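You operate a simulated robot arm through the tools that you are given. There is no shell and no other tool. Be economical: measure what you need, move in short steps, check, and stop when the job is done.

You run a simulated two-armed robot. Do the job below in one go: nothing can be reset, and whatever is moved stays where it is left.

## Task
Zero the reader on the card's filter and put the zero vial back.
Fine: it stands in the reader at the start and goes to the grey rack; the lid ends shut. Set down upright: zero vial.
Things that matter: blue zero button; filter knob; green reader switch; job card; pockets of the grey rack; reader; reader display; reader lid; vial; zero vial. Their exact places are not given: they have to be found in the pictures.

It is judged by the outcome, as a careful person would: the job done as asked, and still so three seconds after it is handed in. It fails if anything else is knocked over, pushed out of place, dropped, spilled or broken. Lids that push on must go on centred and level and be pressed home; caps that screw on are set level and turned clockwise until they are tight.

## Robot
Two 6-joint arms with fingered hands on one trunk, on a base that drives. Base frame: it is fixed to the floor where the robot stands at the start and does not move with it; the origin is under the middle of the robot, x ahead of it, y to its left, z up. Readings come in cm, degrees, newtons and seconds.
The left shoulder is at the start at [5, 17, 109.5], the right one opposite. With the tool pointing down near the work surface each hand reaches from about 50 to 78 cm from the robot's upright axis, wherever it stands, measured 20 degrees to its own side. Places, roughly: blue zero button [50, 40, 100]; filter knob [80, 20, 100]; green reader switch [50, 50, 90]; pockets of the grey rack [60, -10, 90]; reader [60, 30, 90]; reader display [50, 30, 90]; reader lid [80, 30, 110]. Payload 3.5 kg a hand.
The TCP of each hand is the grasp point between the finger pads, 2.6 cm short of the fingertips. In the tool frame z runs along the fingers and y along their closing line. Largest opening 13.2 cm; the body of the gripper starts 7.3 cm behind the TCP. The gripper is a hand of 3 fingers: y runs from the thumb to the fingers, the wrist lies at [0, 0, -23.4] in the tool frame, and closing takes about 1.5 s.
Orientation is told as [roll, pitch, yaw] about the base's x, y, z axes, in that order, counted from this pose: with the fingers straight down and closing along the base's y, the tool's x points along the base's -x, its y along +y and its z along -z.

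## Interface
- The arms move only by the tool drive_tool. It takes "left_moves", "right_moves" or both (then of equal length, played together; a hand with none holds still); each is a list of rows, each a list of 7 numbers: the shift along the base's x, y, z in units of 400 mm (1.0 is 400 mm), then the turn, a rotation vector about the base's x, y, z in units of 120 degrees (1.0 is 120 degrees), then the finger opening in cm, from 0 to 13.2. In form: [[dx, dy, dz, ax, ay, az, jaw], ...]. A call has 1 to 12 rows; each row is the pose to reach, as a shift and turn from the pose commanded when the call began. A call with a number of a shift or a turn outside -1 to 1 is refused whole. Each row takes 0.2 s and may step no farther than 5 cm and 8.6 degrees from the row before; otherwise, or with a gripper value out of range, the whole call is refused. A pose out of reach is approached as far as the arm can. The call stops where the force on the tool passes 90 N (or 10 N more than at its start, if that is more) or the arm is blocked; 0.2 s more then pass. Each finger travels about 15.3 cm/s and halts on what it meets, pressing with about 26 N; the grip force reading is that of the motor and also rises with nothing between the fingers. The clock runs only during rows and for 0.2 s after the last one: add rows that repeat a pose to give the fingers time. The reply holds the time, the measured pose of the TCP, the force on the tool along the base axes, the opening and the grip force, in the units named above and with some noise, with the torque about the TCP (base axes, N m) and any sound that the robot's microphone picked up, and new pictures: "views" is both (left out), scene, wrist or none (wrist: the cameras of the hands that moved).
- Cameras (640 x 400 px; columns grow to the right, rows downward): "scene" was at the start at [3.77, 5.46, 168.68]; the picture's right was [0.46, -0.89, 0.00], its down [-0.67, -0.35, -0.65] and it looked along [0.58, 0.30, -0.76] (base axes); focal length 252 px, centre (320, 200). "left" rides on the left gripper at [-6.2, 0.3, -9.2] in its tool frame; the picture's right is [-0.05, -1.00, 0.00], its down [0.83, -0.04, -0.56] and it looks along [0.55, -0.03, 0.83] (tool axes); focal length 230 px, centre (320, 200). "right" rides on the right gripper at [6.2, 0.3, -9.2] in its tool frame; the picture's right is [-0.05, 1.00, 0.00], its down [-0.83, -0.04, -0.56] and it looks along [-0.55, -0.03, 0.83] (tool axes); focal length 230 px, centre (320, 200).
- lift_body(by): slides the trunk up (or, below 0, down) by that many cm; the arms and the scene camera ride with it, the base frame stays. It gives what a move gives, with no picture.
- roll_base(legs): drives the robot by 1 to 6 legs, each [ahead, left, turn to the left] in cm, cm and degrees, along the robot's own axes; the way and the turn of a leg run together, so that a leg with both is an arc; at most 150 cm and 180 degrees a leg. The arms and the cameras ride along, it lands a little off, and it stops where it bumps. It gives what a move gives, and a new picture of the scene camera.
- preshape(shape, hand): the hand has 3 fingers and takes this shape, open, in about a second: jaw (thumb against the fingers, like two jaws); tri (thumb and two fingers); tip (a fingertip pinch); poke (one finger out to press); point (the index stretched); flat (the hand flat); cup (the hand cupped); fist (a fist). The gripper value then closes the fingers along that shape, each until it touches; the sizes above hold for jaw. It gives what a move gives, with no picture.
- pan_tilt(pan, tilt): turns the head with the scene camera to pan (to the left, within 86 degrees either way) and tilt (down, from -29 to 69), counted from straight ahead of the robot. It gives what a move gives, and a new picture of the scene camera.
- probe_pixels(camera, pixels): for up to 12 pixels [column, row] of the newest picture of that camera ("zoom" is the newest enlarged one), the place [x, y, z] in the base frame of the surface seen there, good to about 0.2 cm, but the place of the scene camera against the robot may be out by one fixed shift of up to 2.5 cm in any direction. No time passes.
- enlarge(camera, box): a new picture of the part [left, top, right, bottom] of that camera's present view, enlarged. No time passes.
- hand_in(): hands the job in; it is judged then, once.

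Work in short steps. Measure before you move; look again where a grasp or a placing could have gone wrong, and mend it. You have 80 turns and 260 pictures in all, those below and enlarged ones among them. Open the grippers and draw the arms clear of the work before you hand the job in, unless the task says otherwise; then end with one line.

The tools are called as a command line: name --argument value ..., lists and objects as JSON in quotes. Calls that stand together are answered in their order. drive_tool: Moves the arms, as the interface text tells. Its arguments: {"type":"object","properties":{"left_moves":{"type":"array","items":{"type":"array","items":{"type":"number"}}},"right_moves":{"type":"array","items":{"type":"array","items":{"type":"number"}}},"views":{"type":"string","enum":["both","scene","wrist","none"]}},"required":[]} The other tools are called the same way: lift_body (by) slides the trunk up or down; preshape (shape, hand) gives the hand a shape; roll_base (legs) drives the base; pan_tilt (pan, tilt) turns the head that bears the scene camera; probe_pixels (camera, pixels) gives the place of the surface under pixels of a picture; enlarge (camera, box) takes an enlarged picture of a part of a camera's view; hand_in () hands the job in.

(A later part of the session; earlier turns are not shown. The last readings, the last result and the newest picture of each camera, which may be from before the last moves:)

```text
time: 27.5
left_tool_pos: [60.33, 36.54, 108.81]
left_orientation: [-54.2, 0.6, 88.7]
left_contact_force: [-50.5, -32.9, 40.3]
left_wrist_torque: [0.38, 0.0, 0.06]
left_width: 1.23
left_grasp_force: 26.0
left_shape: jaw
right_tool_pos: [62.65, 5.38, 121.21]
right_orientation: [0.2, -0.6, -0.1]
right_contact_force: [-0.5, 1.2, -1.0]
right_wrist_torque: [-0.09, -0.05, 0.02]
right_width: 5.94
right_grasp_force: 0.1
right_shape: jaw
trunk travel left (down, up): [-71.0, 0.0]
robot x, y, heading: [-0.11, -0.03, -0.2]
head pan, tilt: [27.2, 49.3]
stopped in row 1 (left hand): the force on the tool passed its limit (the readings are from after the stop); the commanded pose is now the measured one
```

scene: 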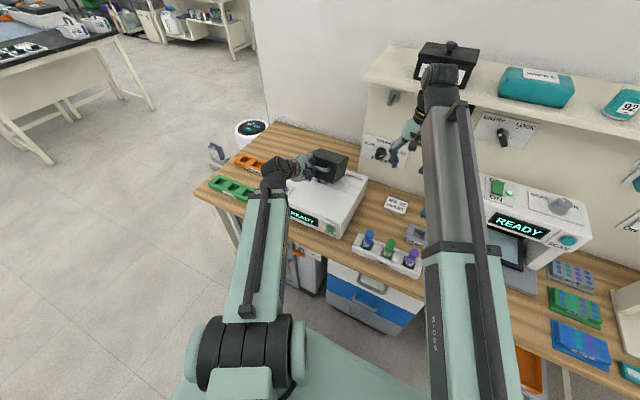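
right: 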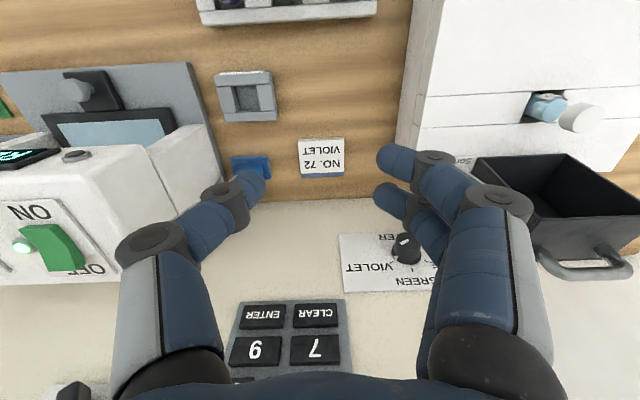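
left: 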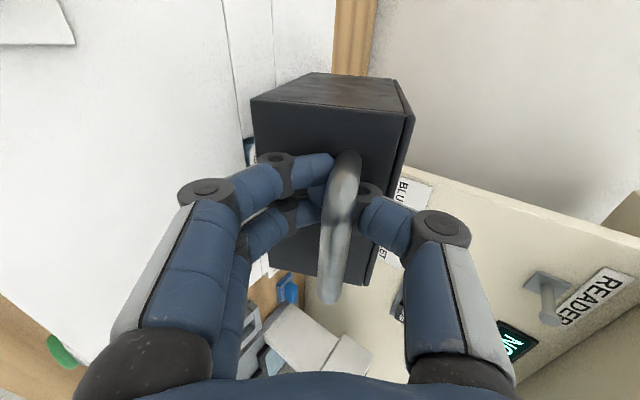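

Tips are pressing into the lid face (-50 N x, +40 N z). Commanded pose is now the measured one; I'll rotate upright about the bar in small rows, keeping the grip.

drive_tool --left_moves '[[-0.008, 0, 0.006, 0, 0.03, 0, 0.3], [-0.004, 0, 0.0, 0, 0.08, 0, 0.3], [-0.008, 0, -0.004, 0, 0.14, 0, 0.3], [-0.012, 0, -0.008, 0, 0.2, 0, 0.3], [-0.017, 0, -0.01, 0, 0.267, 0, 0.3]]'

```text
time: 28.7
left_tool_pos: [59.96, 36.59, 108.45]
left_orientation: [-22.1, 0.9, 89.4]
left_contact_force: [-42.2, -35.7, 51.2]
left_wrist_torque: [0.09, -2.31, -0.14]
left_width: 0.37
left_grasp_force: 26.0
left_shape: jaw
right_tool_pos: [62.8, 5.22, 121.31]
right_orientation: [0.3, -0.6, 0.0]
right_contact_force: [0.1, -0.4, -0.8]
right_wrist_torque: [-0.03, -0.01, 0.01]
right_width: 5.95
right_grasp_force: 0.2
right_shape: jaw
trunk travel left (down, up): [-71.0, 0.0]
robot x, y, heading: [0.15, -0.11, 0.3]
head pan, tilt: [27.2, 49.3]
```

scene: 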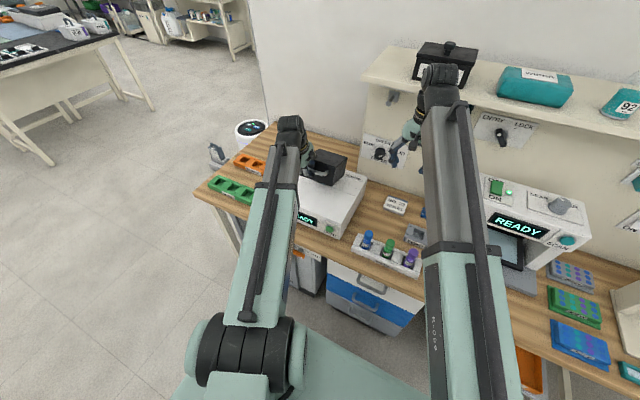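
left: 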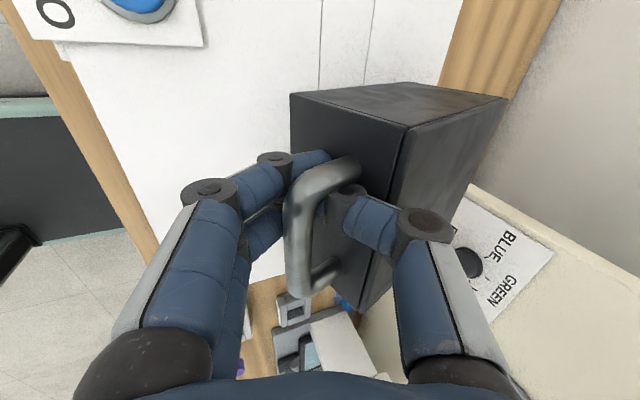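

Fingers have closed (0.37) around beneath the bar, caging it; strain still 42/36/51 N. I'll relieve by moving up, toward -x and -y slightly.

drive_tool --left_moves '[[-0.01, -0.015, 0.01, 0, 0, 0, 0.3], [-0.02, -0.03, 0.02, 0, 0, 0, 0.3], [-0.025, -0.04, 0.03, 0, 0, 0, 0.3]]' --views "wrist"

```text
time: 29.5
left_tool_pos: [59.56, 35.77, 108.72]
left_orientation: [-21.6, 0.9, 89.6]
left_contact_force: [-0.9, 0.4, -0.7]
left_wrist_torque: [0.03, -0.02, 0.01]
left_width: 0.27
left_grasp_force: 26.0
left_shape: jaw
right_tool_pos: [63.6, 5.89, 120.68]
right_orientation: [0.1, -0.2, 0.1]
right_contact_force: [-0.1, -0.1, -0.7]
right_wrist_torque: [0.02, -0.01, 0.0]
right_width: 5.93
right_grasp_force: 0.1
right_shape: jaw
trunk travel left (down, up): [-71.0, 0.0]
robot x, y, heading: [0.04, -0.04, 0.2]
head pan, tilt: [27.2, 49.3]
```

left: 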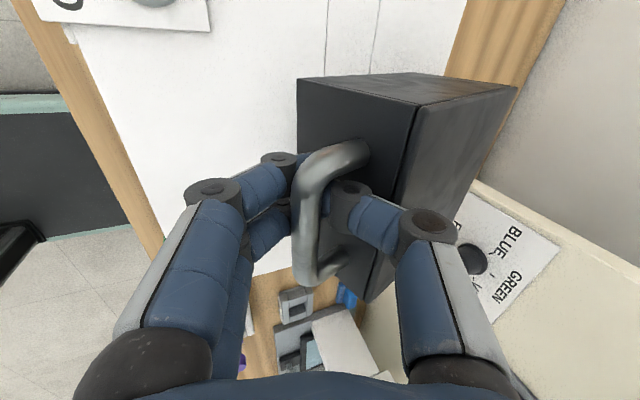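

Forces are now ~0, so the lid may be resting by itself. I'll probe whether it is shut.

probe_pixels --camera "left" --pixels '[[300, 85], [410, 105], [480, 85], [305, 145], [320, 60], [310, 200], [340, 150], [305, 260], [400, 85]]'

pan_tilt --pan 27 --tilt 45

enlarge --camera "scene" --box '[260, 110, 390, 230]'

```text
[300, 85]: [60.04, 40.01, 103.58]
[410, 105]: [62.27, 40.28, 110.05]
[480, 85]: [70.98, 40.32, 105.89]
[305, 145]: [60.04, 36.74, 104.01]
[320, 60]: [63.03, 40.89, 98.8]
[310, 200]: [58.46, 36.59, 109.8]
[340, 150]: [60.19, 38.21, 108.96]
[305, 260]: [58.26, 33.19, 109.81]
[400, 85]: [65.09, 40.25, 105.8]
```

```text
time: 30.1
left_tool_pos: [59.52, 35.7, 108.82]
left_orientation: [-21.6, 0.8, 89.7]
left_contact_force: [0.2, 0.2, -1.0]
left_wrist_torque: [0.0, -0.03, -0.01]
left_width: 0.25
left_grasp_force: 26.1
left_shape: jaw
right_tool_pos: [63.56, 5.88, 120.72]
right_orientation: [0.1, -0.3, 0.0]
right_contact_force: [-0.2, 0.2, -1.1]
right_wrist_torque: [-0.01, 0.0, 0.0]
right_width: 5.96
right_grasp_force: 0.1
right_shape: jaw
trunk travel left (down, up): [-71.0, 0.0]
robot x, y, heading: [-0.02, -0.08, 0.0]
head pan, tilt: [27.0, 45.0]
```

scene: 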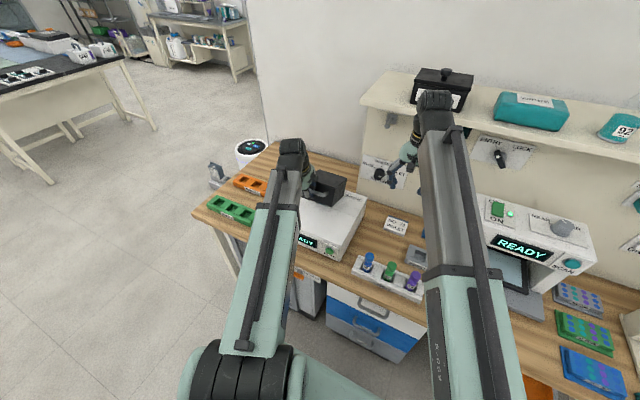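

```text
3.33 times, centred on (325, 170) of scene
```

zoom: 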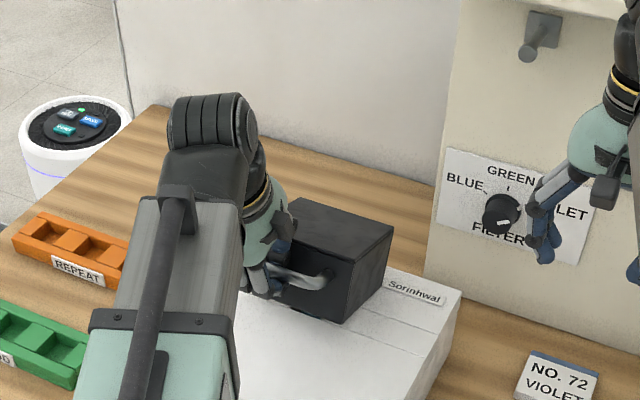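

The lid holds itself by friction about 20° ajar. I'll open slightly, withdraw upward along the tool axis, then push it shut from above.

drive_tool --left_moves '[[0, 0, 0, 0, 0, 0, 2.2], [0, 0, 0, 0, 0, 0, 2.2], [-0.02, 0, 0.05, 0, 0, 0, 2.2], [-0.045, 0, 0.11, 0, 0, 0, 2.2], [-0.07, 0, 0.17, 0, 0, 0, 2.2], [-0.07, 0, 0.22, 0, 0.06, 0, 0], [-0.07, 0, 0.22, 0, 0.12, 0, 0], [-0.03, 0, 0.22, 0, 0.18, 0, 0], [0.05, 0, 0.22, 0, 0.18, 0, 0], [0.12, -0.02, 0.22, 0, 0.18, 0, 0]]'

```text
time: 32.3
left_tool_pos: [64.3, 34.91, 117.59]
left_orientation: [0.1, 1.0, 90.0]
left_contact_force: [1.1, 0.6, -0.1]
left_wrist_torque: [0.0, 0.0, -0.02]
left_width: 0.0
left_grasp_force: 25.9
left_shape: jaw
right_tool_pos: [63.61, 5.85, 120.75]
right_orientation: [0.0, -0.2, 0.1]
right_contact_force: [0.2, -0.4, -0.2]
right_wrist_torque: [0.01, -0.02, 0.01]
right_width: 5.96
right_grasp_force: 0.1
right_shape: jaw
trunk travel left (down, up): [-71.0, 0.0]
robot x, y, heading: [0.07, 0.12, 0.2]
head pan, tilt: [27.0, 45.0]
```

scene: 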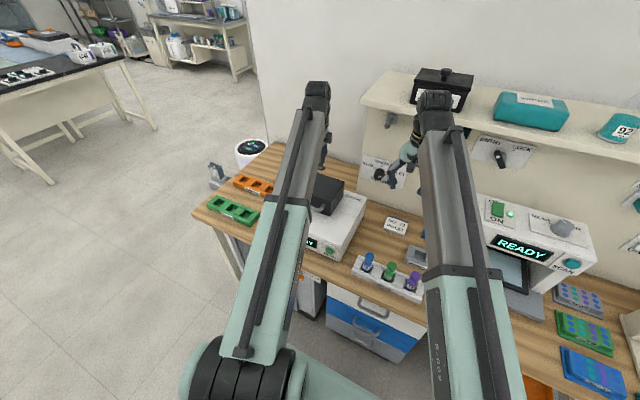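
left: 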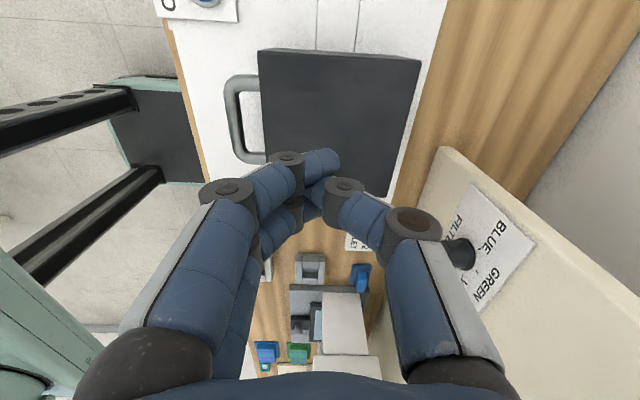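

Clear of the handle; lid top visible at left (340,120). I'll press down on it near its front with closed fingers.

drive_tool --left_moves '[[-0.02, -0.02, -0.06, 0, 0, 0, 0], [-0.03, -0.02, -0.11, 0, 0, 0, 0], [-0.035, -0.02, -0.135, 0, 0, 0, 0], [-0.035, -0.02, -0.15, 0, 0, 0, 0], [-0.035, -0.02, -0.165, 0, 0, 0, 0], [-0.035, -0.02, -0.18, 0, 0, 0, 0]]'

enlarge --camera "scene" --box '[270, 150, 390, 270]'

probe_pixels --camera "left" --pixels '[[265, 60], [270, 120], [400, 65], [300, 80], [240, 110]]'

```text
time: 33.7
left_tool_pos: [62.79, 34.25, 110.43]
left_orientation: [-0.1, 0.9, 90.0]
left_contact_force: [0.4, 0.0, 0.0]
left_wrist_torque: [-0.02, 0.02, 0.01]
left_width: 0.02
left_grasp_force: 26.0
left_shape: jaw
right_tool_pos: [63.51, 5.87, 120.82]
right_orientation: [0.1, -0.3, 0.0]
right_contact_force: [0.2, 0.3, 1.0]
right_wrist_torque: [-0.01, 0.0, -0.02]
right_width: 5.98
right_grasp_force: 0.0
right_shape: jaw
trunk travel left (down, up): [-71.0, 0.0]
robot x, y, heading: [0.15, -0.12, -0.0]
head pan, tilt: [27.0, 45.0]
```

scene: 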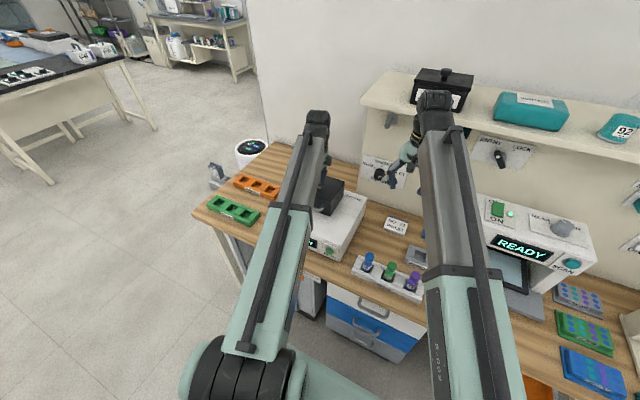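
left: 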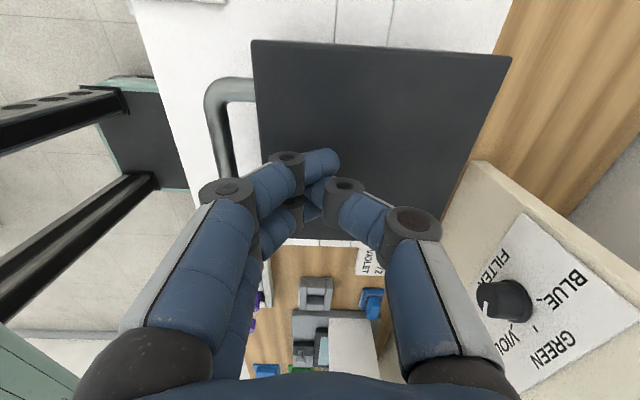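

```text
3.33 times, centred on (330, 210) of scene
```

zoom: 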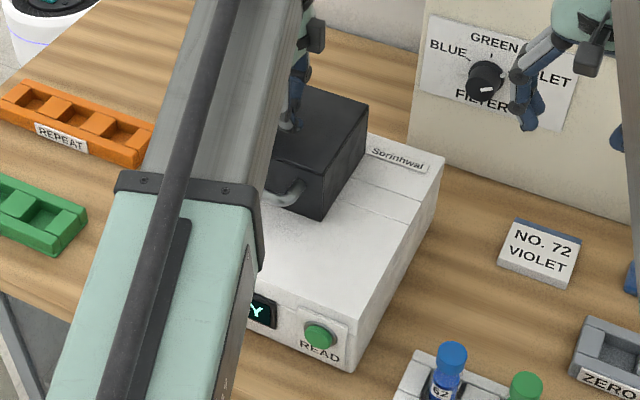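

```text
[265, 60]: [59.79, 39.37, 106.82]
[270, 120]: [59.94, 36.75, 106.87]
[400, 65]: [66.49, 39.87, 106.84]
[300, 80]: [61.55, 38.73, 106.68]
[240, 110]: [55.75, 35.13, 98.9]
```

The lid top is level at z 106.8 (fell shut when freed). Now I'll lift, turn the hand back to yaw 0 and move above the zero button.

drive_tool --left_moves '[[0, 0, 0.1, 0, 0, 0, 3], [0, 0, 0.19, 0, 0, -0.068, 3], [-0.02, 0.02, 0.2, 0, 0, -0.136, 3], [-0.05, 0.05, 0.2, 0, 0, -0.205, 3], [-0.08, 0.08, 0.2, 0, 0, -0.273, 3], [-0.11, 0.11, 0.2, 0, 0, -0.341, 3], [-0.14, 0.14, 0.2, 0, 0, -0.409, 3], [-0.17, 0.17, 0.2, 0, 0, -0.477, 3], [-0.2, 0.2, 0.18, 0, 0, -0.545, 3], [-0.22, 0.23, 0.16, 0, 0, -0.614, 3], [-0.235, 0.25, 0.14, 0, 0, -0.682, 3], [-0.237, 0.25, 0.12, 0, 0, -0.75, 3]]' --views "none"

preshape --hand "left" --shape "poke"

drive_tool --left_moves '[[0, 0, 0.01, 0, 0, 0, 3]]'

```text
time: 36.3
left_tool_pos: [53.33, 43.99, 114.94]
left_orientation: [0.0, 1.0, -0.2]
left_contact_force: [-0.6, 0.1, 0.4]
left_wrist_torque: [-0.02, -0.03, 0.0]
left_width: 2.96
left_grasp_force: 0.0
left_shape: jaw
right_tool_pos: [63.62, 5.89, 120.73]
right_orientation: [0.1, -0.2, 0.0]
right_contact_force: [1.0, -0.9, -0.4]
right_wrist_torque: [0.02, -0.02, 0.01]
right_width: 5.94
right_grasp_force: 0.0
right_shape: jaw
trunk travel left (down, up): [-71.0, 0.0]
robot x, y, heading: [-0.09, 0.04, -0.2]
head pan, tilt: [27.0, 45.0]
```

```text
time: 37.2
left_tool_pos: [53.39, 44.0, 114.97]
left_orientation: [0.0, 1.0, 0.0]
left_contact_force: [-0.9, 0.1, 0.0]
left_wrist_torque: [0.0, -0.01, -0.02]
left_width: 0.02
left_grasp_force: 0.1
left_shape: poke
right_tool_pos: [63.49, 5.93, 120.77]
right_orientation: [0.0, -0.2, 0.1]
right_contact_force: [0.5, 0.3, 0.4]
right_wrist_torque: [0.01, -0.01, -0.01]
right_width: 5.95
right_grasp_force: 0.0
right_shape: jaw
trunk travel left (down, up): [-71.0, 0.0]
robot x, y, heading: [-0.02, 0.11, 0.0]
head pan, tilt: [27.0, 45.0]
```

```text
time: 37.6
left_tool_pos: [53.44, 44.13, 115.5]
left_orientation: [-0.1, 1.0, 0.1]
left_contact_force: [0.2, 0.4, -0.1]
left_wrist_torque: [0.0, -0.01, 0.0]
left_width: 0.02
left_grasp_force: 0.0
left_shape: poke
right_tool_pos: [63.58, 5.77, 120.73]
right_orientation: [0.1, -0.2, 0.0]
right_contact_force: [0.1, 0.1, -0.2]
right_wrist_torque: [0.02, -0.01, -0.01]
right_width: 5.95
right_grasp_force: 0.2
right_shape: jaw
trunk travel left (down, up): [-71.0, 0.0]
robot x, y, heading: [-0.16, 0.11, -0.2]
head pan, tilt: [27.0, 45.0]
```

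scene: 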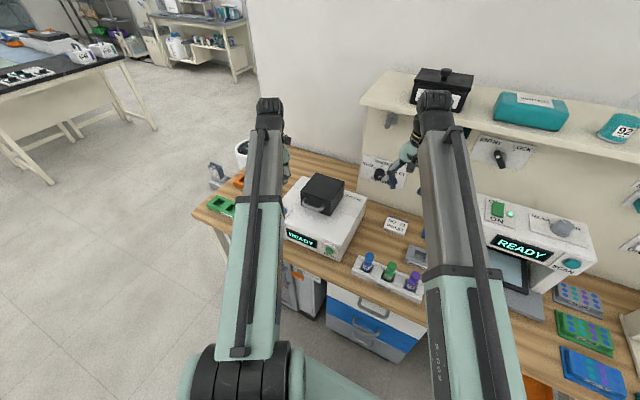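
left: 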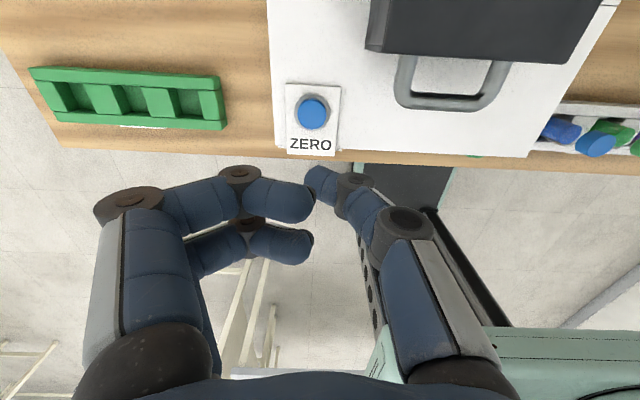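

The hand is over the button with READY showing. I'll enlarge and probe the finger shape to see which finger sticks out.

enlarge --camera "left" --box '[220, 80, 420, 280]'

probe_pixels --camera "left" --pixels '[[312, 112], [300, 105], [325, 115], [310, 98], [318, 180], [295, 200], [300, 245], [340, 195], [240, 172], [312, 210], [312, 175]]'

```text
2.00 times, centred on (320, 180) of left
```

zoom: 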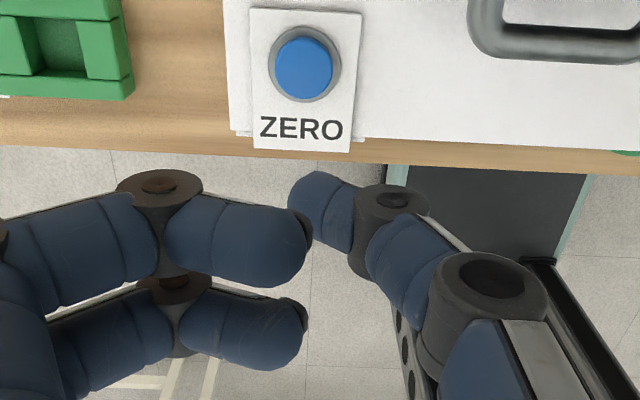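

```text
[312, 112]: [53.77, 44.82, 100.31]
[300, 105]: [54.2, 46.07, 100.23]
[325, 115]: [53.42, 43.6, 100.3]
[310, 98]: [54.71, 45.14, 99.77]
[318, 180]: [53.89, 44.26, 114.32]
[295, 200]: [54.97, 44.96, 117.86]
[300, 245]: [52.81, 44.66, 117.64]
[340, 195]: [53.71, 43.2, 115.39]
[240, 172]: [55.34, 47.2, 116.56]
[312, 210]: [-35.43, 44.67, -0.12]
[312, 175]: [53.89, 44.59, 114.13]
```

The thumb is the extended finger, its tip under the TCP; button centre (53.7, 44.7, 100.3). I'll descend over it and press gently in small steps, then lift.

drive_tool --left_moves '[[0.005, 0.012, -0.1, 0, 0, 0, 0], [0.006, 0.012, -0.2, 0, 0, 0, 0], [0.006, 0.012, -0.28, 0, 0, 0, 0], [0.006, 0.012, -0.305, 0, 0, 0, 0], [0.006, 0.012, -0.315, 0, 0, 0, 0], [0.006, 0.012, -0.322, 0, 0, 0, 0]]'

```text
time: 39.0
left_tool_pos: [53.77, 44.53, 102.73]
left_orientation: [0.1, 1.0, 0.0]
left_contact_force: [-0.1, -1.1, 6.5]
left_wrist_torque: [-0.01, -0.01, 0.01]
left_width: 0.01
left_grasp_force: 0.2
left_shape: poke
right_tool_pos: [63.5, 5.78, 120.78]
right_orientation: [0.2, -0.3, 0.1]
right_contact_force: [-0.3, -1.0, 0.6]
right_wrist_torque: [0.02, 0.0, -0.01]
right_width: 5.96
right_grasp_force: 0.1
right_shape: jaw
trunk travel left (down, up): [-71.0, 0.0]
robot x, y, heading: [-0.22, 0.07, 0.0]
head pan, tilt: [27.0, 45.0]
heard: click
```

scene: 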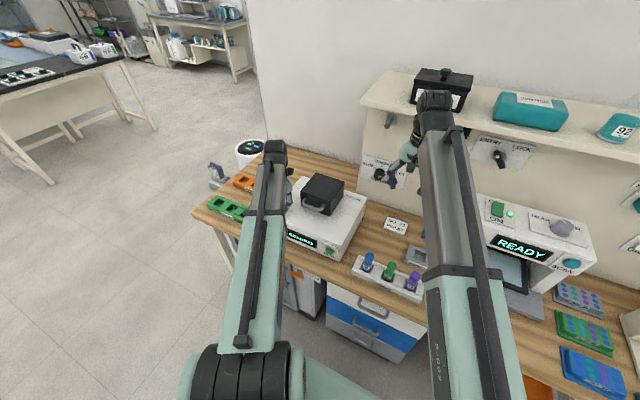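
left: 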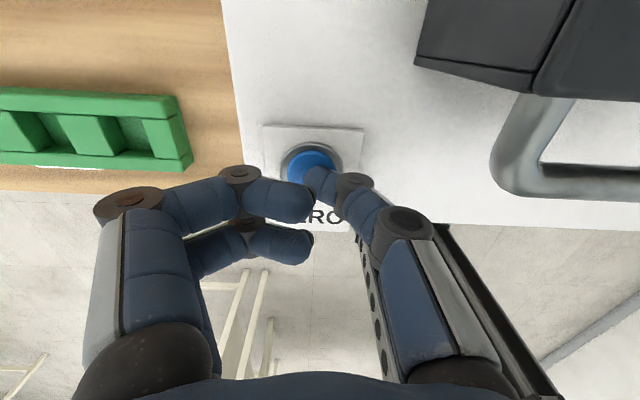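

A click was heard and the display changed. I'll lift off and read the display.

drive_tool --left_moves '[[0, 0, 0.05, 0, 0, 0, 0], [0, 0, 0.15, 0, 0, 0, 0], [0, 0, 0.27, 0, 0, 0, 0], [0, 0, 0.33, 0, 0, 0, 0], [0, 0, 0.33, 0, 0, 0, 0]]' --views "scene"

enlarge --camera "scene" --box '[270, 160, 390, 270]'

```text
time: 40.2
left_tool_pos: [53.42, 44.34, 116.0]
left_orientation: [-0.1, 1.0, 0.0]
left_contact_force: [-0.5, 0.2, -0.5]
left_wrist_torque: [0.02, -0.01, 0.02]
left_width: 0.01
left_grasp_force: 0.0
left_shape: poke
right_tool_pos: [63.57, 5.87, 120.72]
right_orientation: [0.1, -0.2, 0.0]
right_contact_force: [0.1, 0.4, 0.0]
right_wrist_torque: [0.02, 0.0, 0.0]
right_width: 5.94
right_grasp_force: 0.0
right_shape: jaw
trunk travel left (down, up): [-71.0, 0.0]
robot x, y, heading: [-0.04, 0.09, -0.0]
head pan, tilt: [27.0, 45.0]
```

scene: 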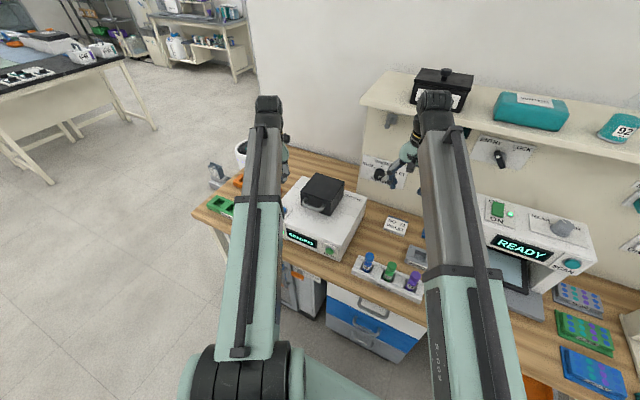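

```text
3.64 times, centred on (330, 215) of scene
```

zoom: 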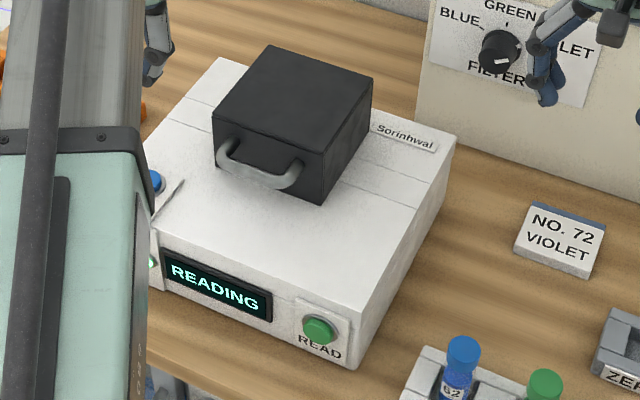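

Display says READING. I'll restore the left hand to jaw shape (takes ~1 s) and look again.

preshape --hand "left" --shape "jaw"

drive_tool --left_moves '[[0.01, -0.03, 0.05, 0, 0, 0.065, 3.5], [0.02, -0.06, 0.1, 0, 0, 0.136, 3.5], [0.03, -0.09, 0.1, 0, 0, 0.205, 3.5], [0.04, -0.12, 0.1, 0, 0, 0.273, 3.5], [0.05, -0.15, 0.1, 0, 0, 0.341, 3.5], [0.05, -0.18, 0.1, 0, 0, 0.409, 3.5], [0.05, -0.2, 0.1, 0, 0, 0.477, 3.5], [0.05, -0.22, 0.1, 0, 0, 0.545, 3.5], [0.05, -0.24, 0.1, 0, 0, 0.614, 3.5], [0.05, -0.255, 0.1, 0, 0, 0.682, 3.5], [0.05, -0.26, 0.1, 0, 0, 0.75, 3.5]]'

enlarge --camera "scene" --box '[270, 160, 390, 270]'

```text
time: 41.1
left_tool_pos: [53.45, 44.43, 115.81]
left_orientation: [0.1, 1.1, 0.0]
left_contact_force: [0.0, 0.5, 0.9]
left_wrist_torque: [-0.01, 0.01, 0.01]
left_width: 13.16
left_grasp_force: 0.0
left_shape: jaw
right_tool_pos: [63.62, 5.96, 120.84]
right_orientation: [0.2, -0.2, -0.1]
right_contact_force: [0.9, 0.7, 0.4]
right_wrist_torque: [0.03, 0.01, 0.02]
right_width: 5.96
right_grasp_force: 0.0
right_shape: jaw
trunk travel left (down, up): [-71.0, 0.0]
robot x, y, heading: [-0.16, 0.06, 0.1]
head pan, tilt: [27.0, 45.0]
```

```text
time: 43.5
left_tool_pos: [55.71, 33.99, 119.95]
left_orientation: [-0.1, 1.0, 90.2]
left_contact_force: [0.4, -0.4, 0.1]
left_wrist_torque: [0.01, -0.01, 0.0]
left_width: 3.53
left_grasp_force: 0.1
left_shape: jaw
right_tool_pos: [63.55, 5.9, 120.75]
right_orientation: [0.1, -0.2, 0.0]
right_contact_force: [0.1, 0.5, -0.5]
right_wrist_torque: [-0.02, -0.04, 0.04]
right_width: 5.95
right_grasp_force: 0.0
right_shape: jaw
trunk travel left (down, up): [-71.0, 0.0]
robot x, y, heading: [-0.33, -0.04, -0.1]
head pan, tilt: [27.0, 45.0]
```

scene: 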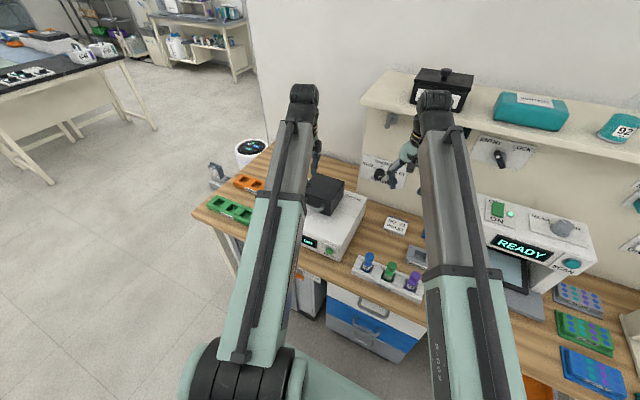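
left: 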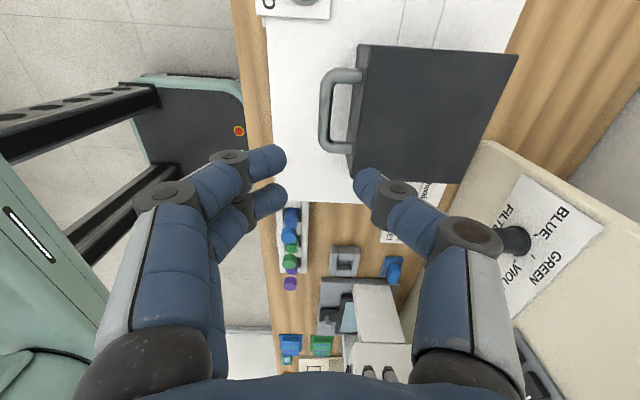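

```text
3.64 times, centred on (330, 215) of scene
```

zoom: 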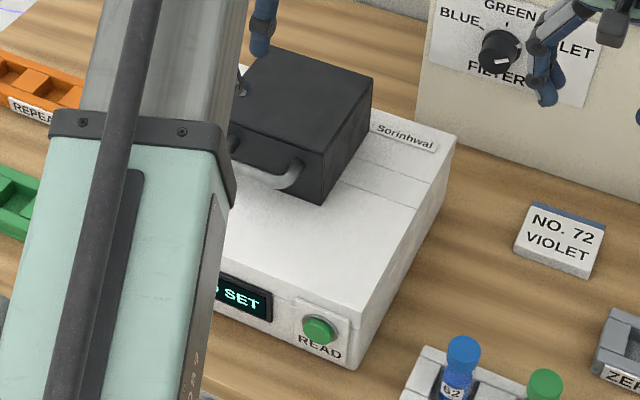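

Display reads "(ZER)O SET". Now I measure the handle for opening the lid.

probe_pixels --camera "left" --pixels '[[326, 110], [323, 130], [335, 78], [340, 146], [350, 100], [368, 100], [360, 50], [515, 58], [355, 75]]'

```text
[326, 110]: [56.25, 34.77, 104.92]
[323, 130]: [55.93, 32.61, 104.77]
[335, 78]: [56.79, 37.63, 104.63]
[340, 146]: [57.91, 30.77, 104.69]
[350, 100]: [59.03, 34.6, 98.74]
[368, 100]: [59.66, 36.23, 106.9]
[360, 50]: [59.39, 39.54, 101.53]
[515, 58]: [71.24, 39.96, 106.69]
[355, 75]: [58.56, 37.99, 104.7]
```

Bar centre ≈ (56.3, 34.1, 104.3), gap to the lid face ~2.7 cm. I'll tilt 12°, descend with the thumb in the gap, then close.

drive_tool --left_moves '[[0.005, 0.002, -0.08, 0, -0.05, 0, 2.8], [0.01, 0.002, -0.16, 0, -0.1, 0, 2.8], [0.01, 0.002, -0.24, 0, -0.1, 0, 2.8], [0.01, 0.002, -0.31, 0, -0.1, 0, 2.8], [0.01, 0.002, -0.366, 0, -0.1, 0, 2.8], [0.01, 0.002, -0.366, 0, -0.1, 0, 2.8], [0.01, 0.002, -0.366, 0, -0.1, 0, 1], [0.01, 0.002, -0.366, 0, -0.1, 0, 0.3], [0.01, 0.002, -0.366, 0, -0.1, 0, 0.3], [0.01, 0.002, -0.366, 0, -0.1, 0, 0.3]]' --views "wrist"

```text
time: 45.7
left_tool_pos: [55.66, 34.21, 105.63]
left_orientation: [-12.3, 0.9, 89.8]
left_contact_force: [-5.0, 5.0, 34.0]
left_wrist_torque: [0.02, -1.33, 0.1]
left_width: 1.34
left_grasp_force: 25.9
left_shape: jaw
right_tool_pos: [63.29, 5.75, 120.85]
right_orientation: [0.0, -0.4, -0.1]
right_contact_force: [0.7, 0.0, -1.0]
right_wrist_torque: [0.02, 0.0, -0.02]
right_width: 5.94
right_grasp_force: 0.0
right_shape: jaw
trunk travel left (down, up): [-71.0, 0.0]
robot x, y, heading: [-0.15, -0.18, 0.1]
head pan, tilt: [27.0, 45.0]
```

left: 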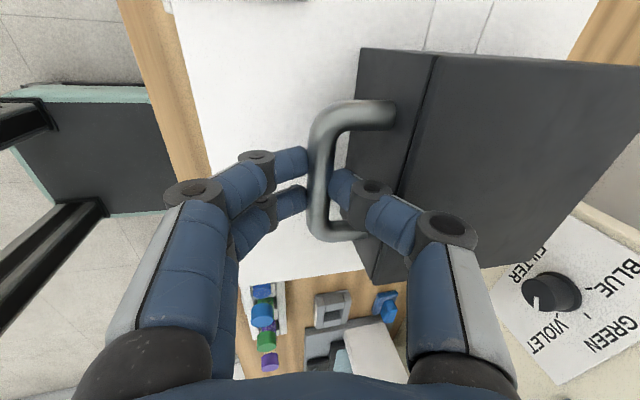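

Gripped the bar (1.34), though with a 34 N upward push. I'll start lifting along the opening arc in small rows and check.

drive_tool --left_moves '[[0.004, 0, 0.018, 0, -0.006, 0, 0.3], [0.01, 0, 0.0375, 0, -0.0125, 0, 0.3], [0.018, 0, 0.053, 0, -0.016, 0, 0.3], [0.026, 0, 0.069, 0, -0.02, 0, 0.3], [0.045, 0, 0.099, 0, -0.033, 0, 0.3], [0.066, 0, 0.1275, 0, -0.042, 0, 0.3]]'

```text
time: 47.1
left_tool_pos: [58.86, 34.24, 110.34]
left_orientation: [-17.2, 1.0, 89.7]
left_contact_force: [-3.9, 1.4, 2.0]
left_wrist_torque: [0.04, 0.07, -0.01]
left_width: 1.31
left_grasp_force: 26.0
left_shape: jaw
right_tool_pos: [63.55, 5.74, 120.73]
right_orientation: [0.1, -0.1, 0.0]
right_contact_force: [-0.9, 0.2, 0.1]
right_wrist_torque: [-0.01, 0.01, -0.02]
right_width: 5.97
right_grasp_force: 0.0
right_shape: jaw
trunk travel left (down, up): [-71.0, 0.0]
robot x, y, heading: [-0.29, -0.17, -0.2]
head pan, tilt: [27.0, 45.0]
```

scene: 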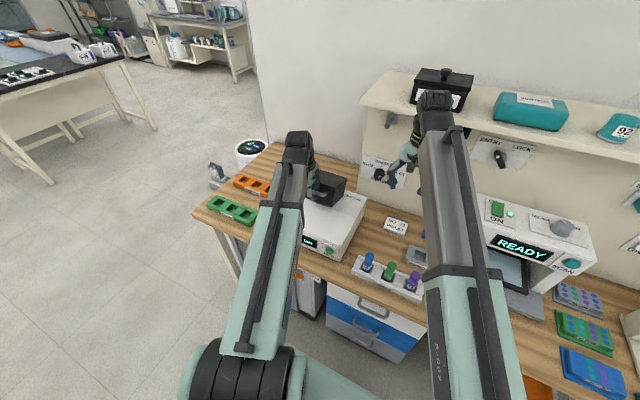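
left: 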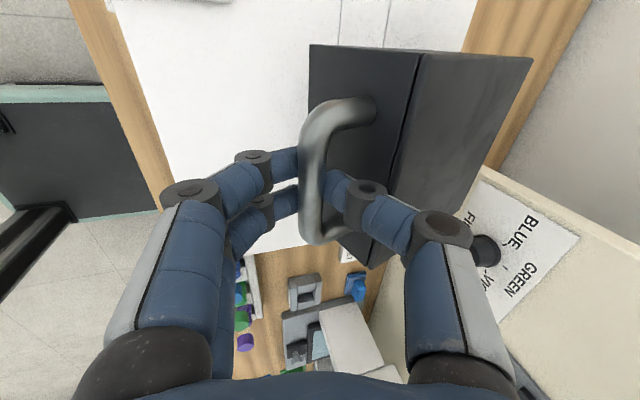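

Low force, lid lifting. I'll continue the arc to the fully open position.

drive_tool --left_moves '[[0.022, 0, 0.028, 0, -0.008, 0, 0.3], [0.0475, 0, 0.052, 0, -0.025, 0, 0.3], [0.076, 0, 0.073, 0, -0.033, 0, 0.3], [0.106, 0, 0.093, 0, -0.042, 0, 0.3], [0.137, 0, 0.109, 0, -0.054, 0, 0.3], [0.17, 0, 0.123, 0, -0.067, 0, 0.3], [0.238, 0, 0.141, 0, -0.083, 0, 0.3], [0.309, 0, 0.147, 0, -0.1, 0, 0.3], [0.38, 0, 0.14, 0, -0.117, 0, 0.3], [0.428, 0, 0.128, 0, -0.133, 0, 0.3], [0.4615, 0, 0.1155, 0, -0.146, 0, 0.3]]'

```text
time: 49.5
left_tool_pos: [76.98, 33.99, 115.21]
left_orientation: [-34.6, 0.8, 89.5]
left_contact_force: [-1.1, 1.5, -2.4]
left_wrist_torque: [-0.02, -0.01, -0.04]
left_width: 0.69
left_grasp_force: 25.9
left_shape: jaw
right_tool_pos: [63.56, 5.86, 120.72]
right_orientation: [0.1, -0.2, 0.0]
right_contact_force: [0.4, -0.4, -0.2]
right_wrist_torque: [0.01, -0.01, 0.0]
right_width: 5.94
right_grasp_force: 0.1
right_shape: jaw
trunk travel left (down, up): [-71.0, 0.0]
robot x, y, heading: [0.04, 0.0, 0.0]
head pan, tilt: [27.0, 45.0]
```

scene: 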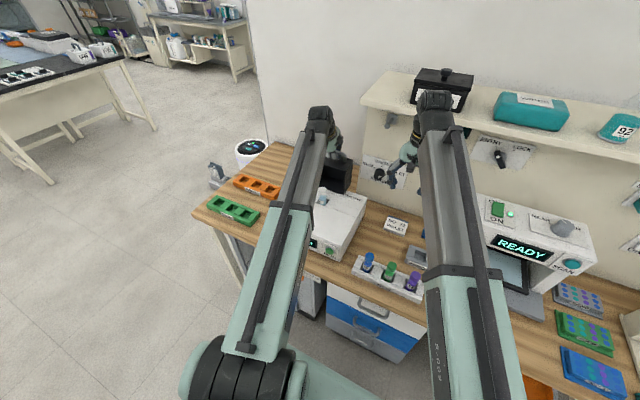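
left: 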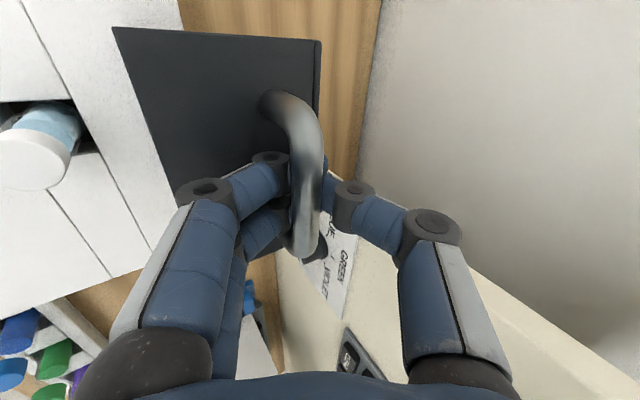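

The lid is open, ~past vertical. I'll nudge it 0.8 cm further, release, and withdraw along the tool axis, then check it stays.

drive_tool --left_moves '[[0.02, 0, -0.007, 0, 0, 0, 0.3], [0.02, 0, -0.007, 0, 0, 0, 3.6], [0.02, 0, -0.007, 0, 0, 0, 3.6], [-0.02, 0, 0.05, 0, 0, 0, 3.6], [-0.07, 0, 0.12, 0, 0, 0, 3.6], [-0.13, 0, 0.2, 0, 0, 0, 3.6], [-0.2, 0, 0.24, 0, 0.05, 0, 6]]'

```text
time: 51.1
left_tool_pos: [69.11, 34.32, 124.52]
left_orientation: [-28.5, 0.9, 89.5]
left_contact_force: [-0.8, -0.1, -0.6]
left_wrist_torque: [-0.02, 0.0, 0.01]
left_width: 5.95
left_grasp_force: 0.0
left_shape: jaw
right_tool_pos: [63.55, 5.81, 120.74]
right_orientation: [0.1, -0.2, -0.1]
right_contact_force: [-0.1, 0.0, 0.1]
right_wrist_torque: [0.0, -0.04, 0.02]
right_width: 5.94
right_grasp_force: 0.2
right_shape: jaw
trunk travel left (down, up): [-71.0, 0.0]
robot x, y, heading: [0.18, -0.14, -0.3]
head pan, tilt: [27.0, 45.0]
```

scene: 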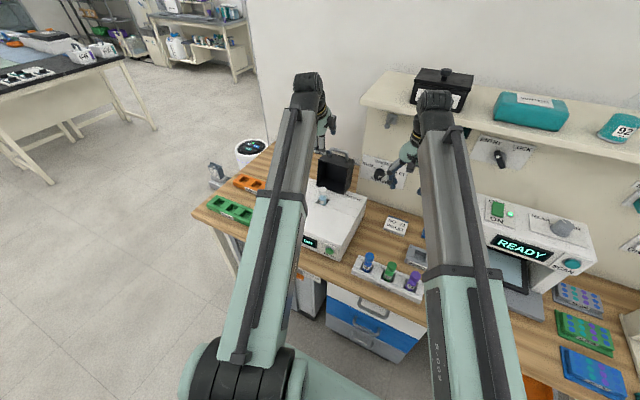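
left: 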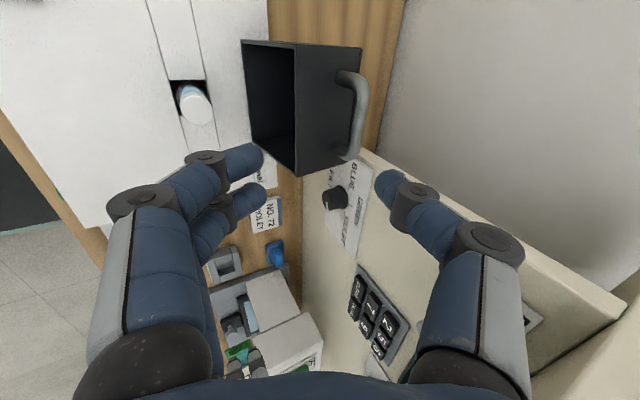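

The lid stands open by itself. Next I level the tool, turn to yaw 0, and set a 15° pitch so the hand clears the open lid while gripping the vial.

drive_tool --left_moves '[[-0.03, 0, 0, 0, 0.06, 0, 6], [-0.07, 0, 0, 0, 0.12, 0, 6], [-0.11, 0, 0, 0, 0.18, 0, 6], [-0.15, 0, 0, 0, 0.237, 0, 6]]' --views "none"

drive_tool --left_moves '[[0, 0, 0, 0, 0, -0.068, 6], [0, 0, 0, 0, 0, -0.136, 6], [0, 0, 0, 0, 0, -0.205, 6], [0, 0, 0, 0, 0, -0.273, 6], [0, 0, 0, 0, 0, -0.341, 6], [0, 0, 0, 0, 0, -0.409, 6], [0, 0, 0, 0, 0, -0.477, 6], [0, 0, 0, 0, 0, -0.545, 6], [0, 0, 0, 0, 0, -0.614, 6], [0, 0, 0, 0, 0, -0.682, 6], [0, 0, 0, 0, 0, -0.75, 6]]' --views "none"

drive_tool --left_moves '[[0, 0, -0.03, 0, -0.067, 0, 6], [0, 0, -0.06, 0, -0.13, 0, 6], [0, 0, -0.06, 0, -0.13, 0, 6]]'

```text
time: 52.1
left_tool_pos: [63.1, 34.23, 124.41]
left_orientation: [0.1, 1.0, 90.1]
left_contact_force: [-0.8, 0.1, 0.2]
left_wrist_torque: [0.01, -0.02, -0.01]
left_width: 5.98
left_grasp_force: 0.1
left_shape: jaw
right_tool_pos: [63.56, 5.88, 120.7]
right_orientation: [0.1, -0.2, 0.0]
right_contact_force: [-0.6, -0.8, -0.6]
right_wrist_torque: [0.03, 0.01, -0.03]
right_width: 5.95
right_grasp_force: 0.0
right_shape: jaw
trunk travel left (down, up): [-71.0, 0.0]
robot x, y, heading: [-0.49, 0.0, -0.2]
head pan, tilt: [27.0, 45.0]
```

```text
time: 54.5
left_tool_pos: [63.08, 34.24, 124.59]
left_orientation: [-0.1, 0.8, -0.1]
left_contact_force: [-0.5, -0.1, 1.4]
left_wrist_torque: [0.01, 0.03, -0.02]
left_width: 5.96
left_grasp_force: 0.0
left_shape: jaw
right_tool_pos: [63.53, 5.8, 120.83]
right_orientation: [0.1, -0.2, 0.0]
right_contact_force: [-0.3, 0.4, -0.2]
right_wrist_torque: [0.05, 0.02, -0.02]
right_width: 5.96
right_grasp_force: 0.1
right_shape: jaw
trunk travel left (down, up): [-71.0, 0.0]
robot x, y, heading: [0.34, 0.01, 0.0]
head pan, tilt: [27.0, 45.0]
```

```text
time: 55.3
left_tool_pos: [63.21, 34.35, 122.05]
left_orientation: [-0.1, -14.8, -0.1]
left_contact_force: [0.4, -0.1, 0.4]
left_wrist_torque: [0.02, 0.0, 0.0]
left_width: 5.98
left_grasp_force: 0.1
left_shape: jaw
right_tool_pos: [63.5, 5.86, 120.83]
right_orientation: [0.1, -0.2, 0.1]
right_contact_force: [-0.1, -0.1, 0.3]
right_wrist_torque: [0.01, -0.01, 0.02]
right_width: 5.95
right_grasp_force: 0.1
right_shape: jaw
trunk travel left (down, up): [-71.0, 0.0]
robot x, y, heading: [0.11, 0.06, -0.2]
head pan, tilt: [27.0, 45.0]
```

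scene: 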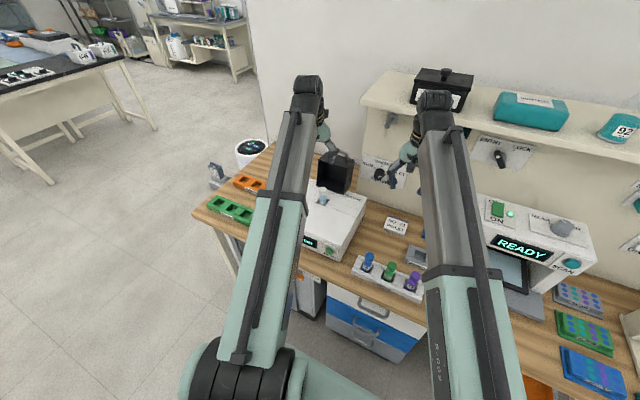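
left: 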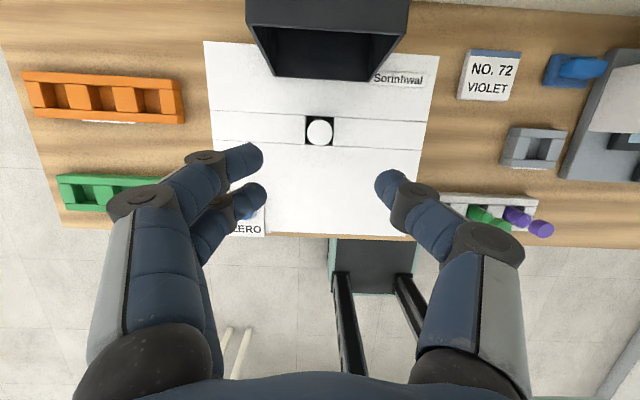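

A clear top view: cap at left (319,132), slot around it, grey ZERO rack at (535,147). I'll probe these.

probe_pixels --camera "left" --pixels '[[319, 132], [308, 132], [330, 132], [319, 144], [319, 121], [307, 118], [333, 143], [535, 147], [510, 147], [560, 145], [537, 130], [530, 165]]'

enlarge --camera "left" --box '[470, 100, 610, 200]'

enlarge --camera "scene" --box '[290, 140, 450, 310]'

```text
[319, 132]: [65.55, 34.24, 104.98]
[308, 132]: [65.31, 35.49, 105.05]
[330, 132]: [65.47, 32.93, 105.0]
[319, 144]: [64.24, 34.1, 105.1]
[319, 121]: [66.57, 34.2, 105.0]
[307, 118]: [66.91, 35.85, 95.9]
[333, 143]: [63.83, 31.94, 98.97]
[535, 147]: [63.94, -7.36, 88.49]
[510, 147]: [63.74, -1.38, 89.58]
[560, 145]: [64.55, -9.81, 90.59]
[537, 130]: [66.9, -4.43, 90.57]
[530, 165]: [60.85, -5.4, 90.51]
```

```text
4.00 times, centred on (540, 150) of left
```

zoom: 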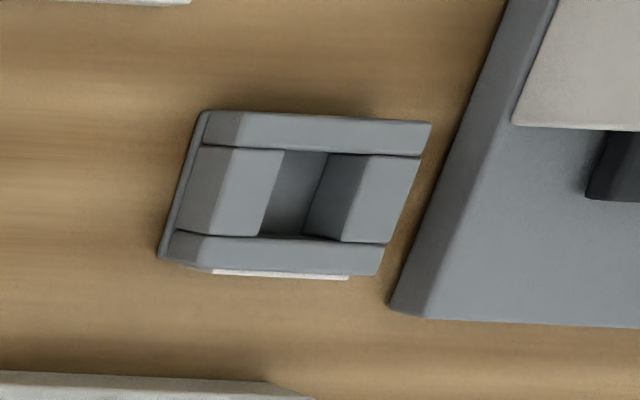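

```text
2.35 times, centred on (370, 225) of scene
```

zoom: 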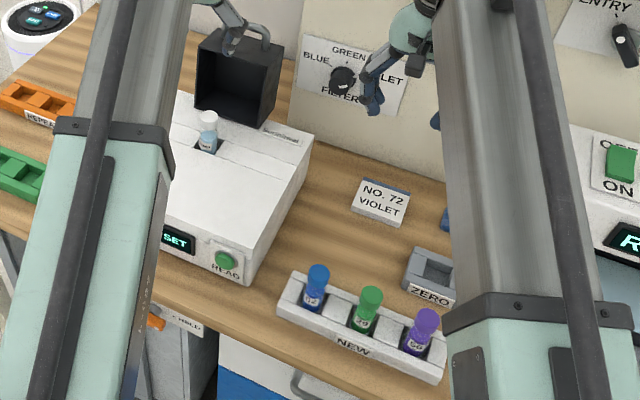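

Vial axis (65.4, 34.2), cap top z 105.0, Ø2.6. I'll descend to TCP z 102.8 with the fingers open 6 cm.

drive_tool --left_moves '[[0.055, -0.003, -0.1, 0, 0, 0, 6], [0.055, -0.003, -0.2, 0, 0, 0, 6], [0.055, -0.003, -0.3, 0, 0, 0, 6], [0.055, -0.003, -0.38, 0, 0, 0, 6], [0.055, -0.003, -0.44, 0, 0, 0, 6], [0.055, -0.003, -0.481, 0, 0, 0, 6], [0.055, -0.003, -0.481, 0, 0, 0, 6]]'

```text
time: 56.9
left_tool_pos: [65.19, 34.07, 102.73]
left_orientation: [-0.1, -14.6, 0.0]
left_contact_force: [-0.1, -0.4, 0.1]
left_wrist_torque: [-0.02, 0.01, 0.0]
left_width: 5.98
left_grasp_force: 0.0
left_shape: jaw
right_tool_pos: [63.56, 5.88, 120.73]
right_orientation: [0.0, -0.2, -0.1]
right_contact_force: [-1.0, -0.4, -0.6]
right_wrist_torque: [-0.01, 0.02, -0.01]
right_width: 5.94
right_grasp_force: 0.1
right_shape: jaw
trunk travel left (down, up): [-71.0, 0.0]
robot x, y, heading: [0.35, -0.02, 0.1]
head pan, tilt: [27.0, 45.0]
```

scene: 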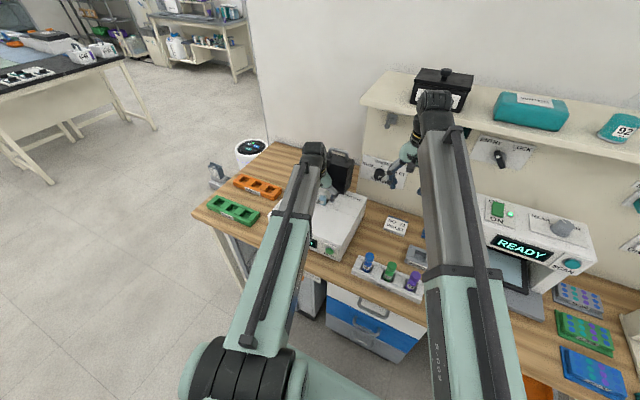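
left: 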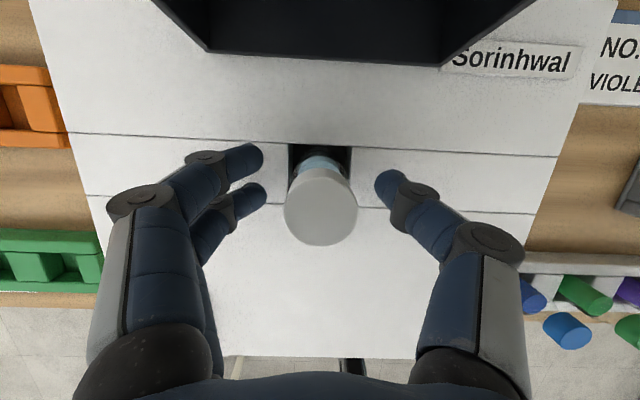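

The cap (320,205) is centred between the fingers. I'll close and lift slowly a little.

drive_tool --left_moves '[[0, 0, 0, 0, 0, 0, 4], [0, 0, 0, 0, 0, 0, 2.2], [0, 0, 0, 0, 0, 0, 1.5], [0, 0, 0, 0, 0, 0, 1.5], [0, 0, 0, 0, 0, 0, 1.5], [0, 0, 0.05, 0, 0, 0, 1.5], [0, 0, 0.1, 0, 0, 0, 1.5], [0, 0, 0.15, 0, 0, 0, 1.5]]'

```text
time: 58.7
left_tool_pos: [65.18, 34.03, 109.17]
left_orientation: [-0.1, -14.6, 0.0]
left_contact_force: [0.8, 0.2, -1.2]
left_wrist_torque: [0.02, 0.01, -0.01]
left_width: 2.24
left_grasp_force: 26.1
left_shape: jaw
right_tool_pos: [63.58, 5.84, 120.86]
right_orientation: [0.0, -0.2, 0.0]
right_contact_force: [0.1, -0.5, -0.5]
right_wrist_torque: [0.0, 0.02, 0.0]
right_width: 5.97
right_grasp_force: 0.0
right_shape: jaw
trunk travel left (down, up): [-71.0, 0.0]
robot x, y, heading: [-0.0, -0.17, 0.1]
head pan, tilt: [27.0, 45.0]
```

scene: 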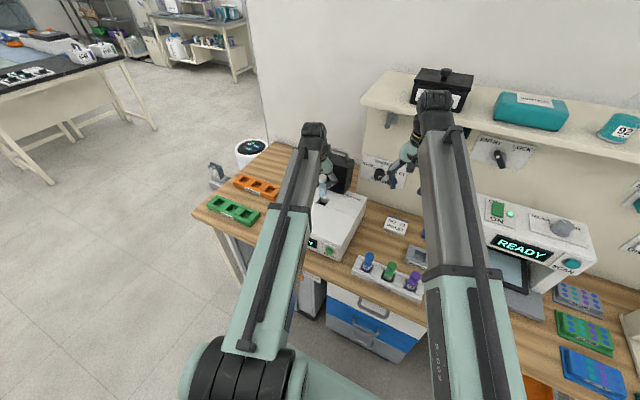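
left: 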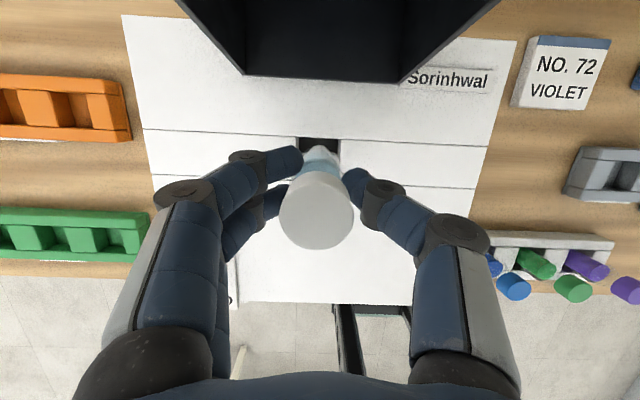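

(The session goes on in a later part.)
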